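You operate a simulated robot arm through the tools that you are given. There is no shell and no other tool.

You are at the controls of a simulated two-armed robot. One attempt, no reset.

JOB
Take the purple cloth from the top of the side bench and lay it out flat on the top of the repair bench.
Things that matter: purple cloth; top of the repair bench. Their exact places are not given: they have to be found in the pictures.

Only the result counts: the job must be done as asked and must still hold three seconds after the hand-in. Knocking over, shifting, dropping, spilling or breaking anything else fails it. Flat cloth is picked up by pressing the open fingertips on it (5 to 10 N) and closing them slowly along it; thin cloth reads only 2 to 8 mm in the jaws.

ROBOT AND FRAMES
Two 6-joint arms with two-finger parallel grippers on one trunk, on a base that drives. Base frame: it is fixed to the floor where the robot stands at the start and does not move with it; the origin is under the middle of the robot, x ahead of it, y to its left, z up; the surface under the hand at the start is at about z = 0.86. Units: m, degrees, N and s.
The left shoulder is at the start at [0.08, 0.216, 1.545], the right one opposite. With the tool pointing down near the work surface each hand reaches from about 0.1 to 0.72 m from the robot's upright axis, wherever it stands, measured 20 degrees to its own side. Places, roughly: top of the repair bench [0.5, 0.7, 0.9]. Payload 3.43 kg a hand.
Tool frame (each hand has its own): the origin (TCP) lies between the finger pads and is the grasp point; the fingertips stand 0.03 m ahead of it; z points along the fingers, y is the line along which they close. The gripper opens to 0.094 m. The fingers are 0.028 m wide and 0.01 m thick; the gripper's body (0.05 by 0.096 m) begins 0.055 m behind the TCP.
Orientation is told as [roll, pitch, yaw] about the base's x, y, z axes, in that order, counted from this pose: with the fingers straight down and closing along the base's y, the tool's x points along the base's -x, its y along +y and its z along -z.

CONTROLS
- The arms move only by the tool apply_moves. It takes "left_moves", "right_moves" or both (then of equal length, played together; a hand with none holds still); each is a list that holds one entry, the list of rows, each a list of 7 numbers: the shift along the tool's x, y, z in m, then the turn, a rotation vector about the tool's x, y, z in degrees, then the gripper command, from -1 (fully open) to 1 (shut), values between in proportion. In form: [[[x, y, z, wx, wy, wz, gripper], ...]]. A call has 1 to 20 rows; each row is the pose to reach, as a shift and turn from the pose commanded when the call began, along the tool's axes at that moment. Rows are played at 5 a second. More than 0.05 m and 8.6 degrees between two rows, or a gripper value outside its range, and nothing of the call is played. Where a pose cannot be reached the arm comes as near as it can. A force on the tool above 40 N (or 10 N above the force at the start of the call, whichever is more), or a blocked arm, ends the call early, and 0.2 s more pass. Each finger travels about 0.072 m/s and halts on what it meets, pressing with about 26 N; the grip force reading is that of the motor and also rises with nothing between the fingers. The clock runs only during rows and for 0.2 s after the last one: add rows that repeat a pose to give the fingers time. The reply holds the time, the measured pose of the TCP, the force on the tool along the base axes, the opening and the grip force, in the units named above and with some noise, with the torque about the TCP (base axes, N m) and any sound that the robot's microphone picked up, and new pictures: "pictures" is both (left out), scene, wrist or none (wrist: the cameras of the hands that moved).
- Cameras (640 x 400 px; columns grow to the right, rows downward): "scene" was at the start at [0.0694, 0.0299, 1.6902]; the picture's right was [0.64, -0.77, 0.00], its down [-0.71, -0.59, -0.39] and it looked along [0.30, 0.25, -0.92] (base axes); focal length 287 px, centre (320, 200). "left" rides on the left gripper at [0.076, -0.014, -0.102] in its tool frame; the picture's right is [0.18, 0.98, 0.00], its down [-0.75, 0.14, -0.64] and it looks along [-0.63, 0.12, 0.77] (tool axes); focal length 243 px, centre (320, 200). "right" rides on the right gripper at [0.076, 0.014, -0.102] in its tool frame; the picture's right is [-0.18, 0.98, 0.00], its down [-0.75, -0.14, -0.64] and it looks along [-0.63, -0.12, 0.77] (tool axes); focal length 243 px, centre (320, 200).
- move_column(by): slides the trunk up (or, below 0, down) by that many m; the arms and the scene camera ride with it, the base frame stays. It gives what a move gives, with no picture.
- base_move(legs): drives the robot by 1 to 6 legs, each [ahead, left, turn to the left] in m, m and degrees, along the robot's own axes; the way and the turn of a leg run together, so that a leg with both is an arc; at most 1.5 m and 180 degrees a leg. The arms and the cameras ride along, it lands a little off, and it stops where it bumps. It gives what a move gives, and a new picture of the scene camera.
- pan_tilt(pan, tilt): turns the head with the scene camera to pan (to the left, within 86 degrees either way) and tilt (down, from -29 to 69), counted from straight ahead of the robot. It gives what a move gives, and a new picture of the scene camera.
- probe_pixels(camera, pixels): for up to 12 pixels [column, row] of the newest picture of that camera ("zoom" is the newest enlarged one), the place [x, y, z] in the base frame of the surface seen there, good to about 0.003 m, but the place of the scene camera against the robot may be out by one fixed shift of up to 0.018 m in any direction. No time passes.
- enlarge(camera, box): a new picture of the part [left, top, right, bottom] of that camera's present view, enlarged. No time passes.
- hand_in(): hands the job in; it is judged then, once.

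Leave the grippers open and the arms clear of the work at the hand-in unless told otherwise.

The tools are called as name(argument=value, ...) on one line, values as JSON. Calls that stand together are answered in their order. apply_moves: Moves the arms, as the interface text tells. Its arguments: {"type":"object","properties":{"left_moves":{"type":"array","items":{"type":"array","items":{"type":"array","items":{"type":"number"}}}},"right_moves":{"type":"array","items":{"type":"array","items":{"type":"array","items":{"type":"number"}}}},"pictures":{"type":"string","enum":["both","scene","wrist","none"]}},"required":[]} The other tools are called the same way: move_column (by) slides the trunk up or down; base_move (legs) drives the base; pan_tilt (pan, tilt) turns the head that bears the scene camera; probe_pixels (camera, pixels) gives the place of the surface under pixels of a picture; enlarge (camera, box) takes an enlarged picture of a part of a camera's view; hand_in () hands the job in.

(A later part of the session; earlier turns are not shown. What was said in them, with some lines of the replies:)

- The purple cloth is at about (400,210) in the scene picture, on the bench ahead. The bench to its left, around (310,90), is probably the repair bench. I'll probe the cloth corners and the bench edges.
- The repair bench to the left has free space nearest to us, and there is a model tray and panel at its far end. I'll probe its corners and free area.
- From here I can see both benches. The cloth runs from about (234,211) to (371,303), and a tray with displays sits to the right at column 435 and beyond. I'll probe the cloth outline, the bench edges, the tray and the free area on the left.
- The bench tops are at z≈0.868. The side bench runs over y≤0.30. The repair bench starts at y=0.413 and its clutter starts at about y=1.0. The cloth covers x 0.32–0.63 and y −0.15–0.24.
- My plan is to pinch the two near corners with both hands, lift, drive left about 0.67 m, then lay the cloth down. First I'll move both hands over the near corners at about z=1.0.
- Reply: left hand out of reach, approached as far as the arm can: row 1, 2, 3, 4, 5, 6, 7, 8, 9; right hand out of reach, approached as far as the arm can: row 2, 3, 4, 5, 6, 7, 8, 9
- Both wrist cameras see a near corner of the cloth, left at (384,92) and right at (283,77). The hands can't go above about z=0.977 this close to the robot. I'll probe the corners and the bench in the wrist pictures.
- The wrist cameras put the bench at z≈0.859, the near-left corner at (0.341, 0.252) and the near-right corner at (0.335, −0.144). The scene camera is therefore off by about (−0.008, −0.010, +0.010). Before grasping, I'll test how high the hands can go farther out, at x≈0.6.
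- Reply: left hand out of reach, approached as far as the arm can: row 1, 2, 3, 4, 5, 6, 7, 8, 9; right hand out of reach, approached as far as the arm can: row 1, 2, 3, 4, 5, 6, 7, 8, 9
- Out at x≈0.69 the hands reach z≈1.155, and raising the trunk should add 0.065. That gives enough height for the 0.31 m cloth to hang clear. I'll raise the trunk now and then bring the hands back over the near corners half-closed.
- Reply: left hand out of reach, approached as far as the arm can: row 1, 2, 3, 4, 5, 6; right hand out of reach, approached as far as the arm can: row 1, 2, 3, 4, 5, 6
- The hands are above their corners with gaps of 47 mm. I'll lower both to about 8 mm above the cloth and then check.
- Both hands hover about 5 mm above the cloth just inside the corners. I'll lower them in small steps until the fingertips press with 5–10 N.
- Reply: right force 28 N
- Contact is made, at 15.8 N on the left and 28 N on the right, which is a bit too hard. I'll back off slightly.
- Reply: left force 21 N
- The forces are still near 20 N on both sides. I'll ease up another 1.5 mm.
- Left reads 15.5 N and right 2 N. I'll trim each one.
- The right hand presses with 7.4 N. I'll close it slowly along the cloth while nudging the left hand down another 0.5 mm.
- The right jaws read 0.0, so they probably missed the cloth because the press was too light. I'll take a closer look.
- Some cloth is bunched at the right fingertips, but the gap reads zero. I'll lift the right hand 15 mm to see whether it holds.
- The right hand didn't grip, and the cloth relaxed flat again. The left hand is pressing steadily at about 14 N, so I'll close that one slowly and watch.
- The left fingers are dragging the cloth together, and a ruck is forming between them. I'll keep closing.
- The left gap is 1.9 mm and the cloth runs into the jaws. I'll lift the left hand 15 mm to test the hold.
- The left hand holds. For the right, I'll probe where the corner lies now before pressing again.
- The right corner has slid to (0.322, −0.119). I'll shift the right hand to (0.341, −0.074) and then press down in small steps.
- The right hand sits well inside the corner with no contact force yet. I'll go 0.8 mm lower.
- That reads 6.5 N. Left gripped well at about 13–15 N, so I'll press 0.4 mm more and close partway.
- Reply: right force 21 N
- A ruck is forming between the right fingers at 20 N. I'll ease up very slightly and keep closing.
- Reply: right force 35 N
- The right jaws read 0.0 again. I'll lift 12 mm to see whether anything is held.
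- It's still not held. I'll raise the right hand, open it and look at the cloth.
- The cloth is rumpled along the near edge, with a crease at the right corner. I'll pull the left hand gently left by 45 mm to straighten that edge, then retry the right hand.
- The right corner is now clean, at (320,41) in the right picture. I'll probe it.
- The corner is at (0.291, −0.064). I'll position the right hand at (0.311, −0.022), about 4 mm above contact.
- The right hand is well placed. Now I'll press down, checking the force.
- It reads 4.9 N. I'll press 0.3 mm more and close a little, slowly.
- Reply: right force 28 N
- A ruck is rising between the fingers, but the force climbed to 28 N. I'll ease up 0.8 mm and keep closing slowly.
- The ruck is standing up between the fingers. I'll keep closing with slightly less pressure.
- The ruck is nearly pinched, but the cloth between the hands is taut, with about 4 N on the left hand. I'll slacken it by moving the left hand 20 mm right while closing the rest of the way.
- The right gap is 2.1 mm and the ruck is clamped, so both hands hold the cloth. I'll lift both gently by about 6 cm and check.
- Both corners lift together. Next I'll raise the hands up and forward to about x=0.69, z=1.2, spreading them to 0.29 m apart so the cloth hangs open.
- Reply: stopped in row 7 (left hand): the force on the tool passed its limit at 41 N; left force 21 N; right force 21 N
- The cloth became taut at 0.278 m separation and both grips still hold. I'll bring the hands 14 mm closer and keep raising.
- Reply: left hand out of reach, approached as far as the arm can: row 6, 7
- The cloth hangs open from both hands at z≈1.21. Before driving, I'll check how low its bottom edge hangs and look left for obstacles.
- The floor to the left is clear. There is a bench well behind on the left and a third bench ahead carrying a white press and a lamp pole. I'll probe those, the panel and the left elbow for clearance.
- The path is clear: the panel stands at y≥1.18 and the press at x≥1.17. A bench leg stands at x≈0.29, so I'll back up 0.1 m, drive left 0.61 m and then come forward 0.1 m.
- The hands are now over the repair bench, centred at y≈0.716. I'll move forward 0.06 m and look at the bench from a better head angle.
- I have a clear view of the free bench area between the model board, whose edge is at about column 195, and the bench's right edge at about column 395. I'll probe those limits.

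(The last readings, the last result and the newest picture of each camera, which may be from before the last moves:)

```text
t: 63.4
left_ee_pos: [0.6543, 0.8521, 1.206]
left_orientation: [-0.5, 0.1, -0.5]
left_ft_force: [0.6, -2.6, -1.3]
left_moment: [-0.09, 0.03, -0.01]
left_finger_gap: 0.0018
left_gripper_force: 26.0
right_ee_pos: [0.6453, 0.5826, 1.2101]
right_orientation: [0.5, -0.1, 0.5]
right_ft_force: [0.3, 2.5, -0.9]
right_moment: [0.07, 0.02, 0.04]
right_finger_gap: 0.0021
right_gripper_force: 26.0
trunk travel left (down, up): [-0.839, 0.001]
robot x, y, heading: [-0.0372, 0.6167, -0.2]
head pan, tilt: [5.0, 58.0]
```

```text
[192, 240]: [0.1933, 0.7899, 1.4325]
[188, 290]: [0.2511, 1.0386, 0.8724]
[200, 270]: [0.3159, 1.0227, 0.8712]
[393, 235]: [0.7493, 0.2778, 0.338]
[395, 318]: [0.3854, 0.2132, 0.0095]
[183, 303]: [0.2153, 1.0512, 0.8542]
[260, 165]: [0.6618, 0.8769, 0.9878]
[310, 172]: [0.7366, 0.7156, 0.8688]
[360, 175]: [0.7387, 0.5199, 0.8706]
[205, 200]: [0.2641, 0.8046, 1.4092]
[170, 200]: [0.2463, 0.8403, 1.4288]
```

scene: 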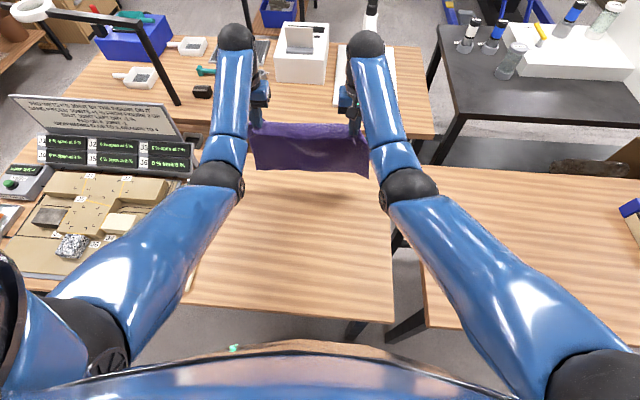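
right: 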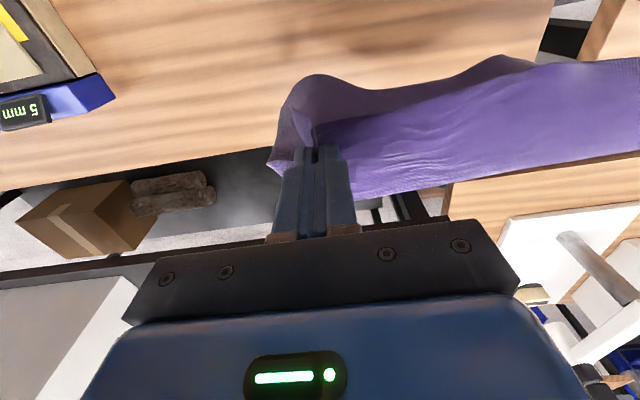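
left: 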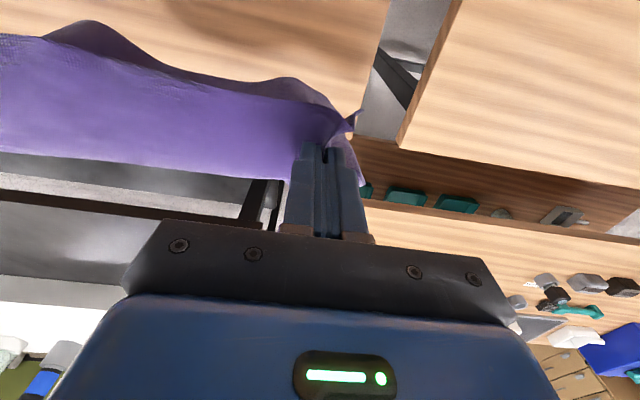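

The board starts at y≈1.02, so the cloth will fit over y 0.53–0.90. I'll lower the hands to z≈1.12, where the bottom edge should nearly touch.

apply_moves(left_moves=[[[0.003, 0, 0.022, 0, 0, 0, 1], [0.006, 0, 0.044, 0, 0, 0, 1], [0.009, 0, 0.066, 0, 0, 0, 1], [0.009, 0, 0.086, 0, 0, 0, 1], [0.009, 0, 0.086, 0, 0, 0, 1]]], right_moves=[[[0, 0, 0.022, 0, 0, 0, 1], [0, 0, 0.044, 0, 0, 0, 1], [0, 0, 0.066, 0, 0, 0, 1], [0, 0, 0.088, 0, 0, 0, 1], [0, 0, 0.088, 0, 0, 0, 1]]], pictures="both")

```text
t: 64.6
left_ee_pos: [0.6414, 0.8538, 1.1231]
left_orientation: [-0.5, -0.1, -0.5]
left_ft_force: [1.3, -1.4, 0.4]
left_moment: [-0.08, -0.01, 0.03]
left_finger_gap: 0.0022
left_gripper_force: 25.9
right_ee_pos: [0.6424, 0.5842, 1.1225]
right_orientation: [0.5, -0.1, 0.4]
right_ft_force: [-0.3, 1.4, -0.3]
right_moment: [0.07, -0.02, 0.0]
right_finger_gap: 0.0023
right_gripper_force: 25.6
trunk travel left (down, up): [-0.839, 0.001]
robot x, y, heading: [-0.0403, 0.6215, -0.0]
head pan, tilt: [5.0, 58.0]
```

scene: 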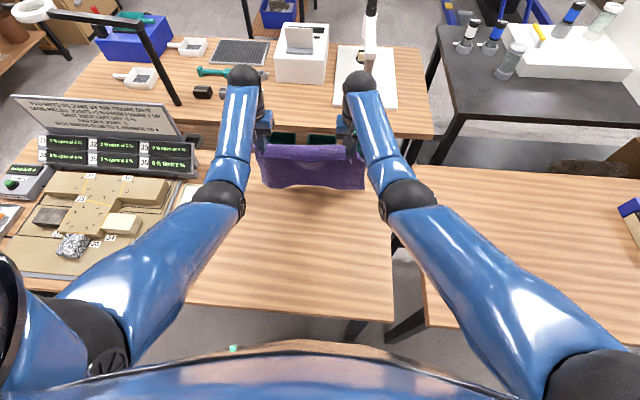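
right: 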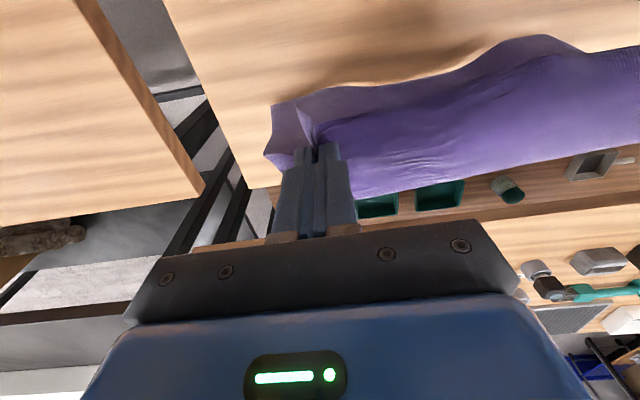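
left: 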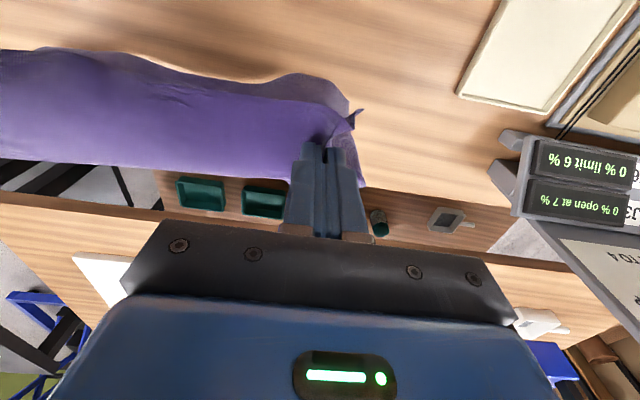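

probe_pixels(camera="right", pixels=[[285, 108], [350, 95], [450, 76], [545, 42], [520, 90], [400, 150]])

probe_pixels(camera="left", pixels=[[60, 55], [130, 65], [200, 85], [290, 80], [335, 100], [240, 110]])

```text
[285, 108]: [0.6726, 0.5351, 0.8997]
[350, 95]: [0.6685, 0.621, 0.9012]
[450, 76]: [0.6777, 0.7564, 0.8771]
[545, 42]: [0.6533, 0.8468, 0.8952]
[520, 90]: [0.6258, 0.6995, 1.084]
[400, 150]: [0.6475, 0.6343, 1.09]
```

```text
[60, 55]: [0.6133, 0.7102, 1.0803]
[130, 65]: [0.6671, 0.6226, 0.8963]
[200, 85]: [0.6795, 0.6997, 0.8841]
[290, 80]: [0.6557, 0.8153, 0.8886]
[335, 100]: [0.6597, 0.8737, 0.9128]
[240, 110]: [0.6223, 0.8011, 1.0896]
```

The bottom edge hangs at z≈0.88–0.90, x≈0.67, just above the bench. I'll pull back toward the robot while lowering, so the far edge lands first and the cloth trails out flat.

apply_moves(left_moves=[[[0.01, 0, 0.02, 0, 0, 0, 1], [0.03, 0, 0.035, 0, 0, 0, 1], [0.06, 0, 0.055, 0, 0, 0, 1], [0.09, 0, 0.08, 0, 0, 0, 1], [0.115, 0, 0.105, 0, 0, 0, 1], [0.14, 0, 0.13, 0, 0, 0, 1], [0.14, 0, 0.13, 0, 0, 0, 1]]], right_moves=[[[0.01, 0, 0.02, 0, 0, 0, 1], [0.03, 0, 0.035, 0, 0, 0, 1], [0.06, 0, 0.055, 0, 0, 0, 1], [0.09, 0, 0.08, 0, 0, 0, 1], [0.115, 0, 0.105, 0, 0, 0, 1], [0.14, 0, 0.13, 0, 0, 0, 1], [0.14, 0, 0.13, 0, 0, 0, 1]]], pictures="both")

```text
t: 66.2
left_ee_pos: [0.502, 0.8534, 0.9934]
left_orientation: [-0.5, -0.1, -0.5]
left_ft_force: [0.8, -5.6, -1.2]
left_moment: [-0.2, -0.01, 0.07]
left_finger_gap: 0.0018
left_gripper_force: 26.4
right_ee_pos: [0.5042, 0.5816, 0.995]
right_orientation: [0.6, -0.2, 0.5]
right_ft_force: [0.8, 5.9, -0.2]
right_moment: [0.17, 0.0, 0.06]
right_finger_gap: 0.0021
right_gripper_force: 26.4
trunk travel left (down, up): [-0.839, 0.001]
robot x, y, heading: [-0.0389, 0.6158, -0.2]
head pan, tilt: [5.0, 58.0]
```

scene: 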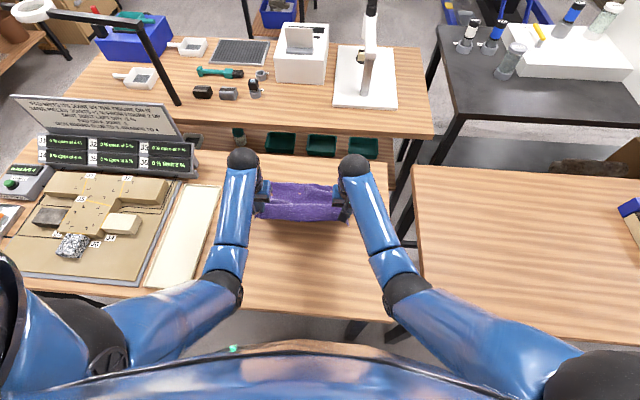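
right: 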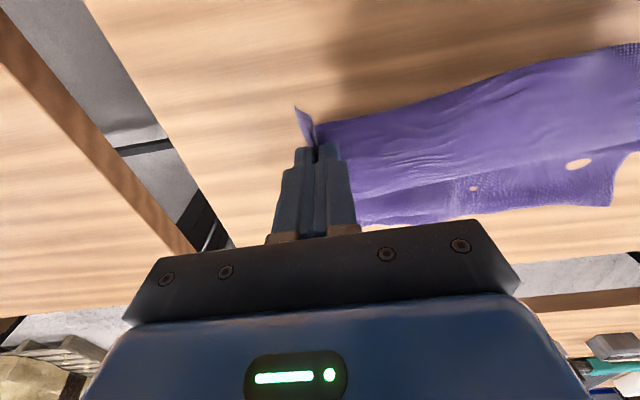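
left: 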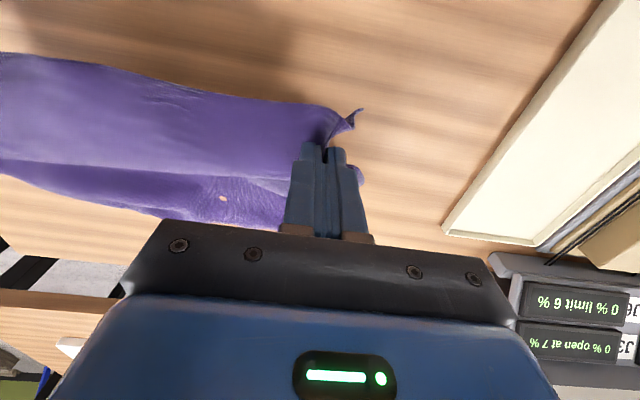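

The cloth's far part is laid on the bench and trailing away. I'll continue down and back to about x=0.41, z=0.90.

apply_moves(left_moves=[[[0.025, 0, 0.025, 0, 0, 0, 1], [0.05, 0, 0.05, 0, 0, 0, 1], [0.07, 0, 0.07, 0, 0, 0, 1], [0.085, 0, 0.085, 0, 0, 0, 1], [0.095, 0, 0.094, 0, 0, 0, 1], [0.095, 0, 0.094, 0, 0, 0, 1]]], right_moves=[[[0.025, 0, 0.025, 0, 0, 0, 1], [0.05, 0, 0.05, 0, 0, 0, 1], [0.07, 0, 0.07, 0, 0, 0, 1], [0.085, 0, 0.085, 0, 0, 0, 1], [0.095, 0, 0.094, 0, 0, 0, 1], [0.095, 0, 0.094, 0, 0, 0, 1]]], pictures="both")

enlarge(camera="scene", box=[200, 140, 400, 290])

```text
t: 67.6
left_ee_pos: [0.4096, 0.8527, 0.899]
left_orientation: [-0.5, -0.1, -0.5]
left_ft_force: [0.1, -1.1, -0.1]
left_moment: [-0.04, 0.02, -0.01]
left_finger_gap: 0.0021
left_gripper_force: 26.7
right_ee_pos: [0.4085, 0.5852, 0.902]
right_orientation: [0.5, -0.1, 0.5]
right_ft_force: [0.3, 1.7, 0.0]
right_moment: [0.02, 0.01, 0.02]
right_finger_gap: 0.002
right_gripper_force: 26.6
trunk travel left (down, up): [-0.839, 0.001]
robot x, y, heading: [-0.0376, 0.6205, 0.1]
head pan, tilt: [5.0, 58.0]
```

scene: 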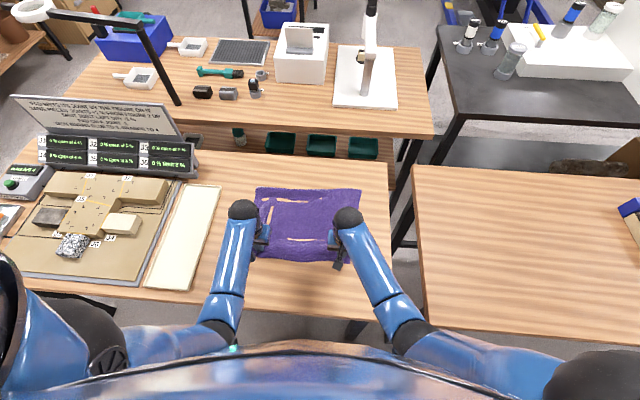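
right: 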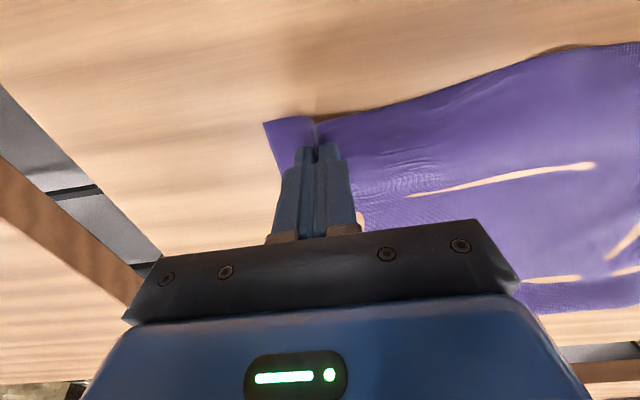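
left: 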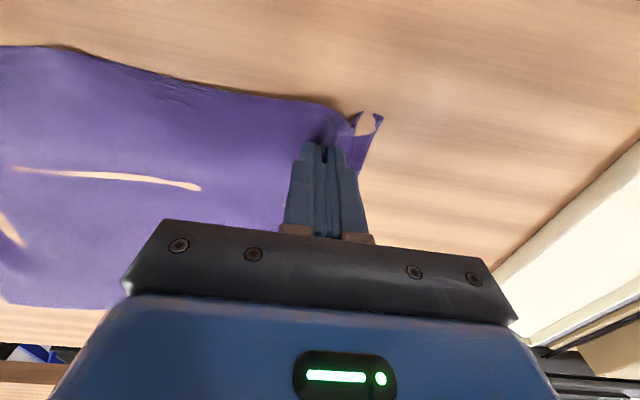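

```text
2.67 times, centred on (300, 215) of scene
```

zoom: 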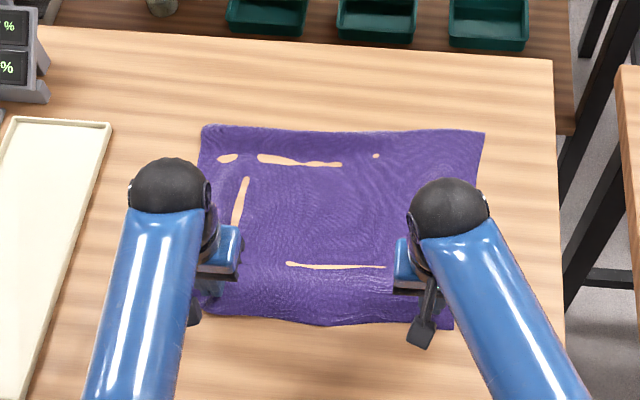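

The cloth is lying out well. I'll pull back 25 mm and down to bench level to straighten it.

apply_moves(left_moves=[[[0.008, 0.001, 0.002, 0, 0, 0, 1], [0.016, 0.002, 0.004, 0, 0, 0, 1], [0.025, 0.003, 0.005, 0, 0, 0, 1], [0.025, 0.003, 0.005, 0, 0, 0, 1], [0.025, 0.003, 0.005, 0, 0, 0, 1]]], right_moves=[[[0.008, -0.001, 0.003, 0, 0, 0, 1], [0.016, -0.002, 0.006, 0, 0, 0, 1], [0.025, -0.003, 0.008, 0, 0, 0, 1], [0.025, -0.003, 0.008, 0, 0, 0, 1], [0.025, -0.003, 0.008, 0, 0, 0, 1]]], pictures="both")

enlarge(camera="scene", box=[200, 140, 400, 290])

```text
t: 68.8
left_ee_pos: [0.385, 0.8567, 0.8938]
left_orientation: [-0.5, 0.0, -0.5]
left_ft_force: [0.8, -12.1, 0.9]
left_moment: [-0.42, 0.0, 0.08]
left_finger_gap: 0.0018
left_gripper_force: 26.2
right_ee_pos: [0.3833, 0.5807, 0.8925]
right_orientation: [0.7, -0.1, 0.5]
right_ft_force: [0.4, 12.0, 0.8]
right_moment: [0.38, 0.04, 0.08]
right_finger_gap: 0.0023
right_gripper_force: 25.7
trunk travel left (down, up): [-0.839, 0.001]
robot x, y, heading: [-0.0413, 0.6192, -0.2]
head pan, tilt: [5.0, 58.0]
```

scene: 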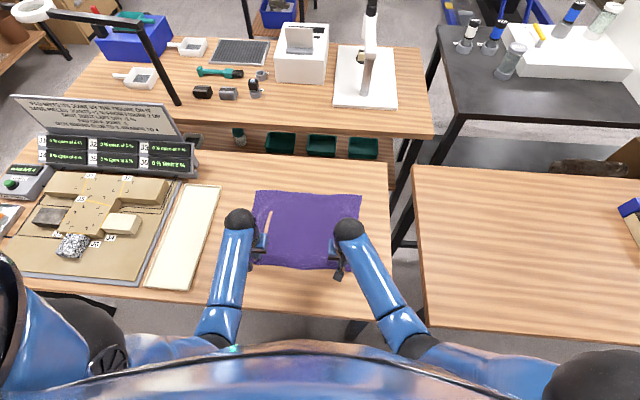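
right: 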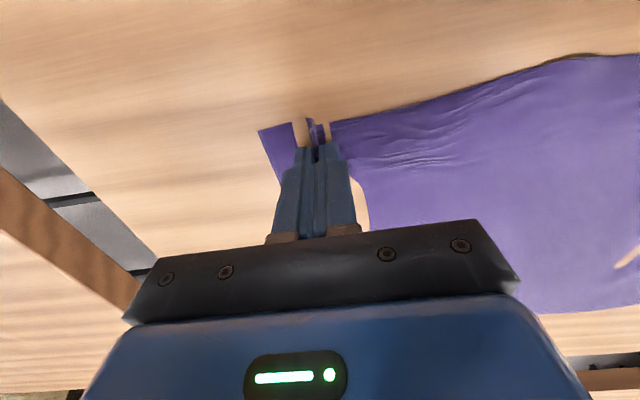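
left: 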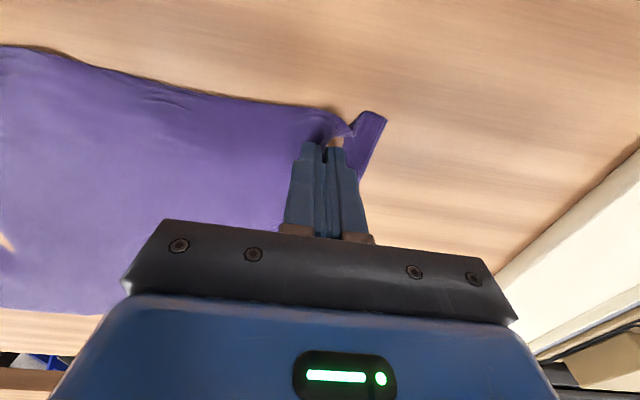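

```text
2.67 times, centred on (300, 215) of scene
```

zoom: 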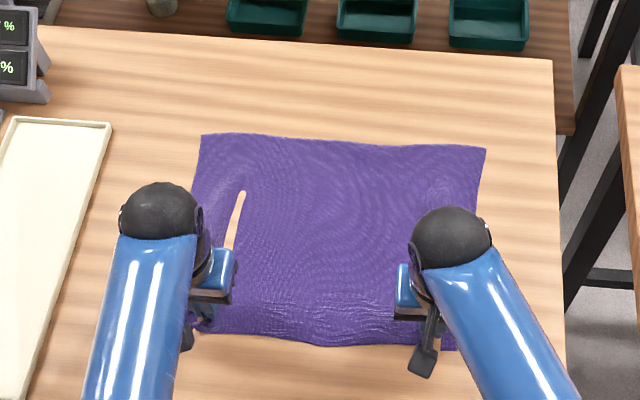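

The cloth is nearly flat, with only the pinched rucks at the two near corners left. I'll lower until the fingertips press lightly.

apply_moves(left_moves=[[[0, 0, 0.001, 0, 0, 0, 1], [0, 0, 0.002, 0, 0, 0, 1], [0, 0, 0.0025, 0, 0, 0, 1], [0, 0, 0.0025, 0, 0, 0, 1]]], right_moves=[[[0, 0, 0.0005, 0, 0, 0, 1], [0, 0, 0.001, 0, 0, 0, 1], [0, 0, 0.0015, 0, 0, 0, 1], [0, 0, 0.0015, 0, 0, 0, 1]]], pictures="none")

```text
t: 69.8
left_ee_pos: [0.382, 0.8561, 0.8918]
left_orientation: [-0.5, -0.1, -0.5]
left_ft_force: [1.1, -13.1, 0.1]
left_moment: [-0.42, -0.01, 0.09]
left_finger_gap: 0.0017
left_gripper_force: 26.6
right_ee_pos: [0.3833, 0.5821, 0.8922]
right_orientation: [0.6, -0.3, 0.5]
right_ft_force: [0.6, 10.3, 20.2]
right_moment: [0.29, 0.07, 0.12]
right_finger_gap: 0.0021
right_gripper_force: 26.1
trunk travel left (down, up): [-0.839, 0.001]
robot x, y, heading: [-0.0353, 0.62, 0.1]
head pan, tilt: [5.0, 58.0]
```

apply_moves(left_moves=[[[0, 0, 0.0006, 0, 0, 0, 1], [0, 0, 0.001, 0, 0, 0, 1], [0, 0, 0.001, 0, 0, 0, 1]]], right_moves=[[[0, 0, -0.0004, 0, 0, 0, 1], [0, 0, -0.0008, 0, 0, 0, 1], [0, 0, -0.0008, 0, 0, 0, 1]]], pictures="none")

```text
t: 70.6
left_ee_pos: [0.3825, 0.8559, 0.8914]
left_orientation: [-0.5, -0.3, -0.6]
left_ft_force: [-2.3, -12.8, 24.0]
left_moment: [-0.36, 0.26, 0.08]
left_finger_gap: 0.0019
left_gripper_force: 26.1
right_ee_pos: [0.3796, 0.5805, 0.8919]
right_orientation: [0.6, -0.3, 0.5]
right_ft_force: [2.2, 14.9, 8.8]
right_moment: [0.44, -0.08, 0.11]
right_finger_gap: 0.0021
right_gripper_force: 26.2
trunk travel left (down, up): [-0.839, 0.001]
robot x, y, heading: [-0.0355, 0.6199, -0.3]
head pan, tilt: [5.0, 58.0]
```

Left reads 24 N and right 8.8 N. I'll ease the left, then open both slowly while moving each hand outward, so the outer finger drags the corner out and the ruck unrolls.

apply_moves(left_moves=[[[0, 0, -0.0007, 0, 0, 0, 1], [0, 0, -0.0007, 0, 0, 0, 0.9], [0, 0.002, -0.0007, 0, 0, 0, 0.8], [0, 0.0045, -0.0007, 0, 0, 0, 0.7], [0, 0.007, -0.0007, 0, 0, 0, 0.6], [0, 0.009, -0.0007, 0, 0, 0, 0.5], [0, 0.0115, -0.0007, 0, 0, 0, 0.4], [0, 0.014, -0.0007, 0, 0, 0, 0.3], [0, 0.016, -0.0007, 0, 0, 0, 0.2], [0, 0.0185, -0.0007, 0, 0, 0, 0.1], [0, 0.021, -0.0007, 0, 0, 0, 0], [0, 0.021, -0.0007, 0, 0, 0, 0]]], right_moves=[[[0, 0, 0, 0, 0, 0, 1], [0, 0, 0, 0, 0, 0, 0.9], [0, -0.002, 0, 0, 0, 0, 0.8], [0, -0.0045, 0, 0, 0, 0, 0.7], [0, -0.007, 0, 0, 0, 0, 0.6], [0, -0.009, 0, 0, 0, 0, 0.5], [0, -0.0115, 0, 0, 0, 0, 0.4], [0, -0.014, 0, 0, 0, 0, 0.3], [0, -0.016, 0, 0, 0, 0, 0.2], [0, -0.0185, 0, 0, 0, 0, 0.1], [0, -0.021, 0, 0, 0, 0, 0], [0, -0.021, 0, 0, 0, 0, 0]]], pictures="both")

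enlarge(camera="left", box=[200, 60, 460, 240])

enlarge(camera="right", box=[200, 60, 460, 240])

```text
t: 73.2
left_ee_pos: [0.3813, 0.8758, 0.8908]
left_orientation: [-0.4, 0.0, -0.5]
left_ft_force: [0.3, -7.8, 14.2]
left_moment: [0.17, 0.02, 0.06]
left_finger_gap: 0.0418
left_gripper_force: 0.0
right_ee_pos: [0.383, 0.5602, 0.891]
right_orientation: [0.6, -0.2, 0.4]
right_ft_force: [0.8, 3.2, 5.2]
right_moment: [-0.07, 0.03, 0.01]
right_finger_gap: 0.0449
right_gripper_force: 0.0
trunk travel left (down, up): [-0.839, 0.001]
robot x, y, heading: [-0.0355, 0.619, 0.0]
head pan, tilt: [5.0, 58.0]
```

scene: 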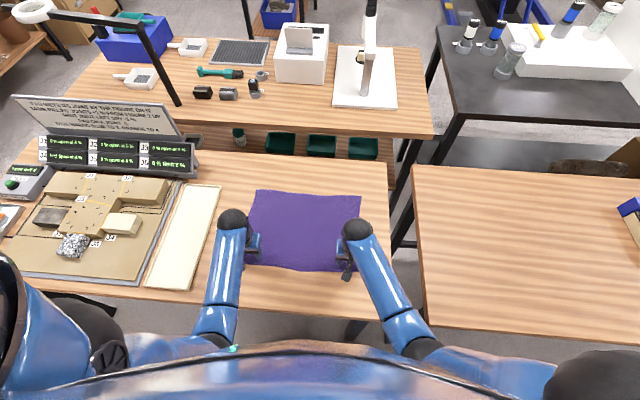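
right: 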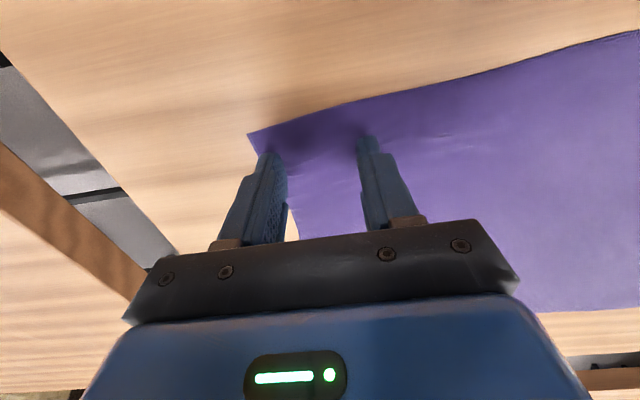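
left: 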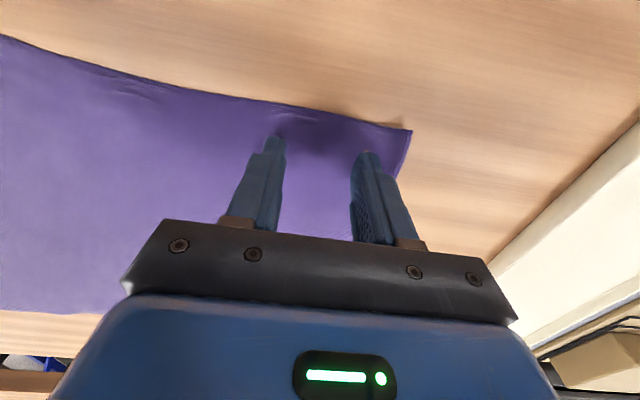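

```text
2.22 times, centred on (330, 150) of left
```

zoom: 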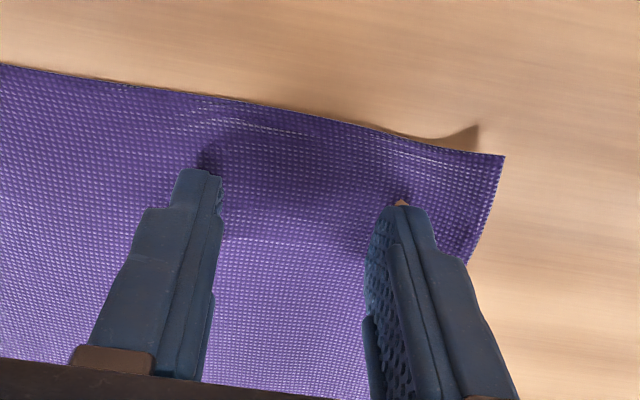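

```text
2.22 times, centred on (330, 150) of right
```

zoom: 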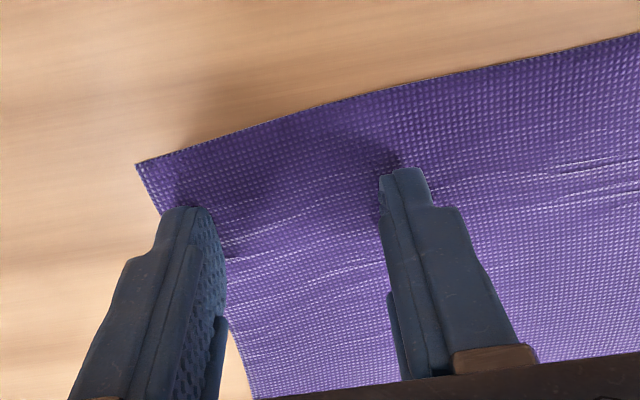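

Both rucks have unrolled and the corners lie flat. I'll lift both hands straight up, leaving the gripper opening unchanged at first.

apply_moves(left_moves=[[[0, 0, -0.003, 0, 0, 0, 0], [0, 0, -0.008, 0, 0, 0, 0], [0, 0, -0.02, 0, 0, 0, 0], [0, 0, -0.04, 0, 0, 0, 0], [0, 0, -0.06, 0, 0, 0, 0], [0, 0, -0.08, 0, 0, 0, -0.5], [0, 0, -0.1, 0, 0, 0, -1], [0, 0, -0.1, 0, 0, 0, -1]]], right_moves=[[[0, 0, -0.003, 0, 0, 0, 0], [0, 0, -0.008, 0, 0, 0, 0], [0, 0, -0.02, 0, 0, 0, 0], [0, 0, -0.04, 0, 0, 0, 0], [0, 0, -0.06, 0, 0, 0, 0], [0, 0, -0.08, 0, 0, 0, -0.5], [0, 0, -0.1, 0, 0, 0, -1], [0, 0, -0.1, 0, 0, 0, -1]]], pictures="both")

enlarge(camera="scene", box=[200, 140, 400, 290])

```text
t: 75.0
left_ee_pos: [0.383, 0.8787, 0.9901]
left_orientation: [-0.5, 0.0, -0.5]
left_ft_force: [-0.7, 0.1, 0.1]
left_moment: [-0.02, 0.03, 0.01]
left_finger_gap: 0.0941
left_gripper_force: 0.0
right_ee_pos: [0.3828, 0.5586, 0.992]
right_orientation: [0.6, -0.1, 0.5]
right_ft_force: [0.1, 0.4, 0.1]
right_moment: [0.01, -0.03, -0.03]
right_finger_gap: 0.0937
right_gripper_force: 0.1
trunk travel left (down, up): [-0.839, 0.001]
robot x, y, heading: [-0.035, 0.6167, -0.1]
head pan, tilt: [5.0, 58.0]
```

scene: 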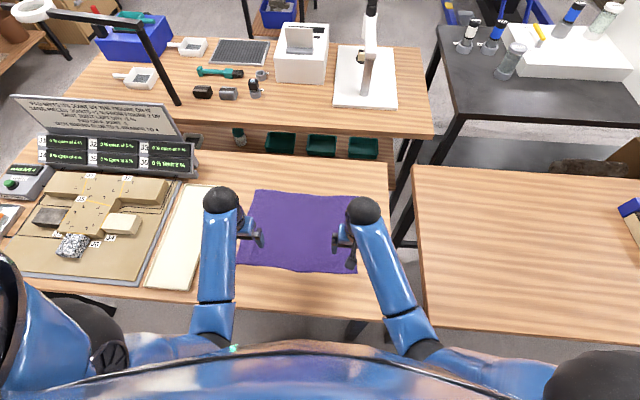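
right: 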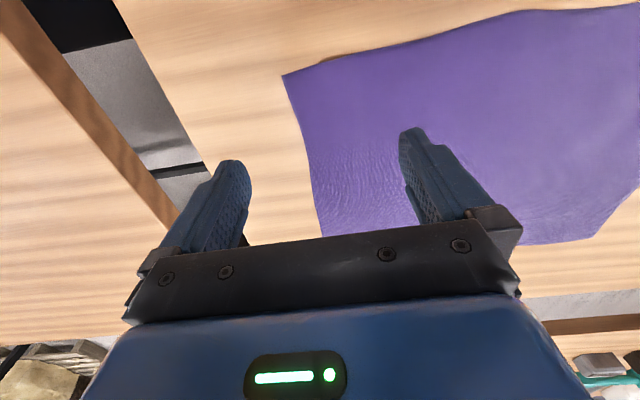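
left: 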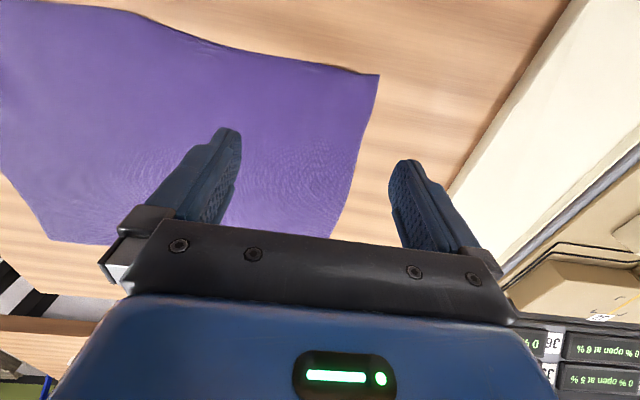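

```text
2.67 times, centred on (300, 215) of scene
```

zoom: 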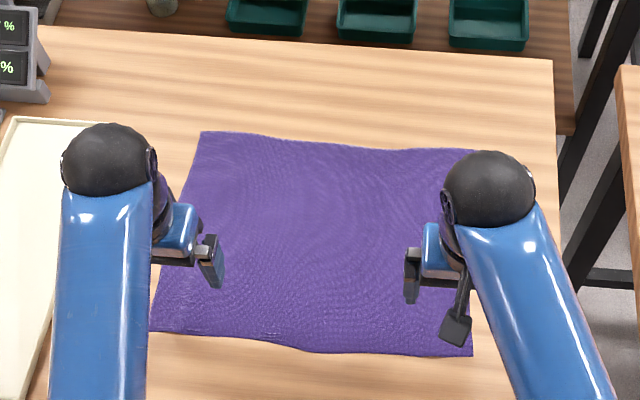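

The cloth lies flat on the repair bench. I'll back the base up 0.18 m to bring the arms clear of it, then check.

base_move(legs=[[-0.18, 0, 0]])

enlarge(camera="scene", box=[180, 90, 420, 250])

```text
t: 76.5
left_ee_pos: [0.2085, 0.8763, 0.9889]
left_orientation: [-0.5, 0.1, -0.8]
left_ft_force: [1.5, 0.2, -0.6]
left_moment: [-0.03, 0.02, -0.02]
left_finger_gap: 0.0937
left_gripper_force: 0.1
right_ee_pos: [0.206, 0.5563, 0.9895]
right_orientation: [0.5, 0.0, 0.3]
right_ft_force: [0.4, 0.8, -0.4]
right_moment: [0.0, 0.0, 0.0]
right_finger_gap: 0.0942
right_gripper_force: 0.1
trunk travel left (down, up): [-0.839, 0.001]
robot x, y, heading: [-0.2184, 0.6216, -0.6]
head pan, tilt: [5.0, 58.0]
```

scene: 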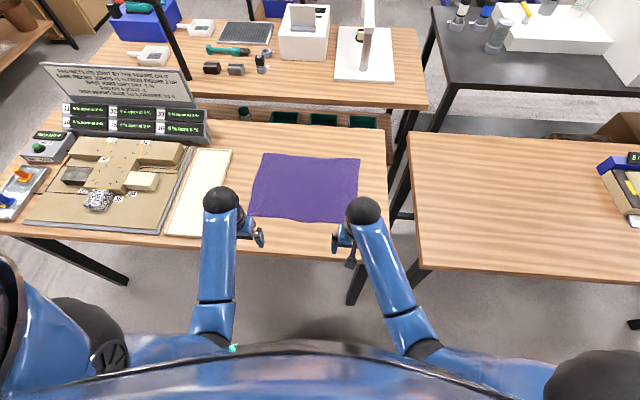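

```text
2.50 times, centred on (300, 170) of scene
```

zoom: 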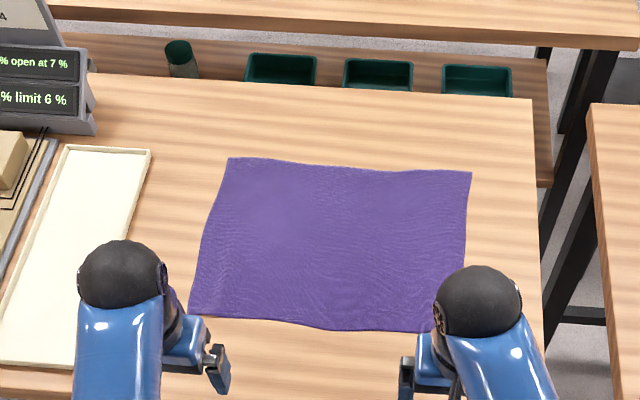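

The cloth lies flat and unfolded on the repair bench, well inside its edges. Nothing else has moved, the grippers are open and the arms are clear. I'm handing in.

hand_in()

```text
The job is handed in.
```

The purple cloth is laid out flat on the top of the repair bench, and the job is handed in. I don't have the judging result.

- **Cloth:** It sits well inside the bench edges, clear of the model board, with no folds visible. The near-right corner was hidden by the arm in the last picture, but it was flat just before I backed the base away.
- **Other items:** Nothing else appeared to be touched or shifted.
- **Robot:** Both grippers are open and the arms are clear of the cloth. The robot stands about 0.22 m back and 0.62 m left of its start position.

Picking up the cloth took one try with the left hand and three with the right. The first right-hand attempt pressed too lightly and the second too hard. Neither left a visible mark on the cloth.
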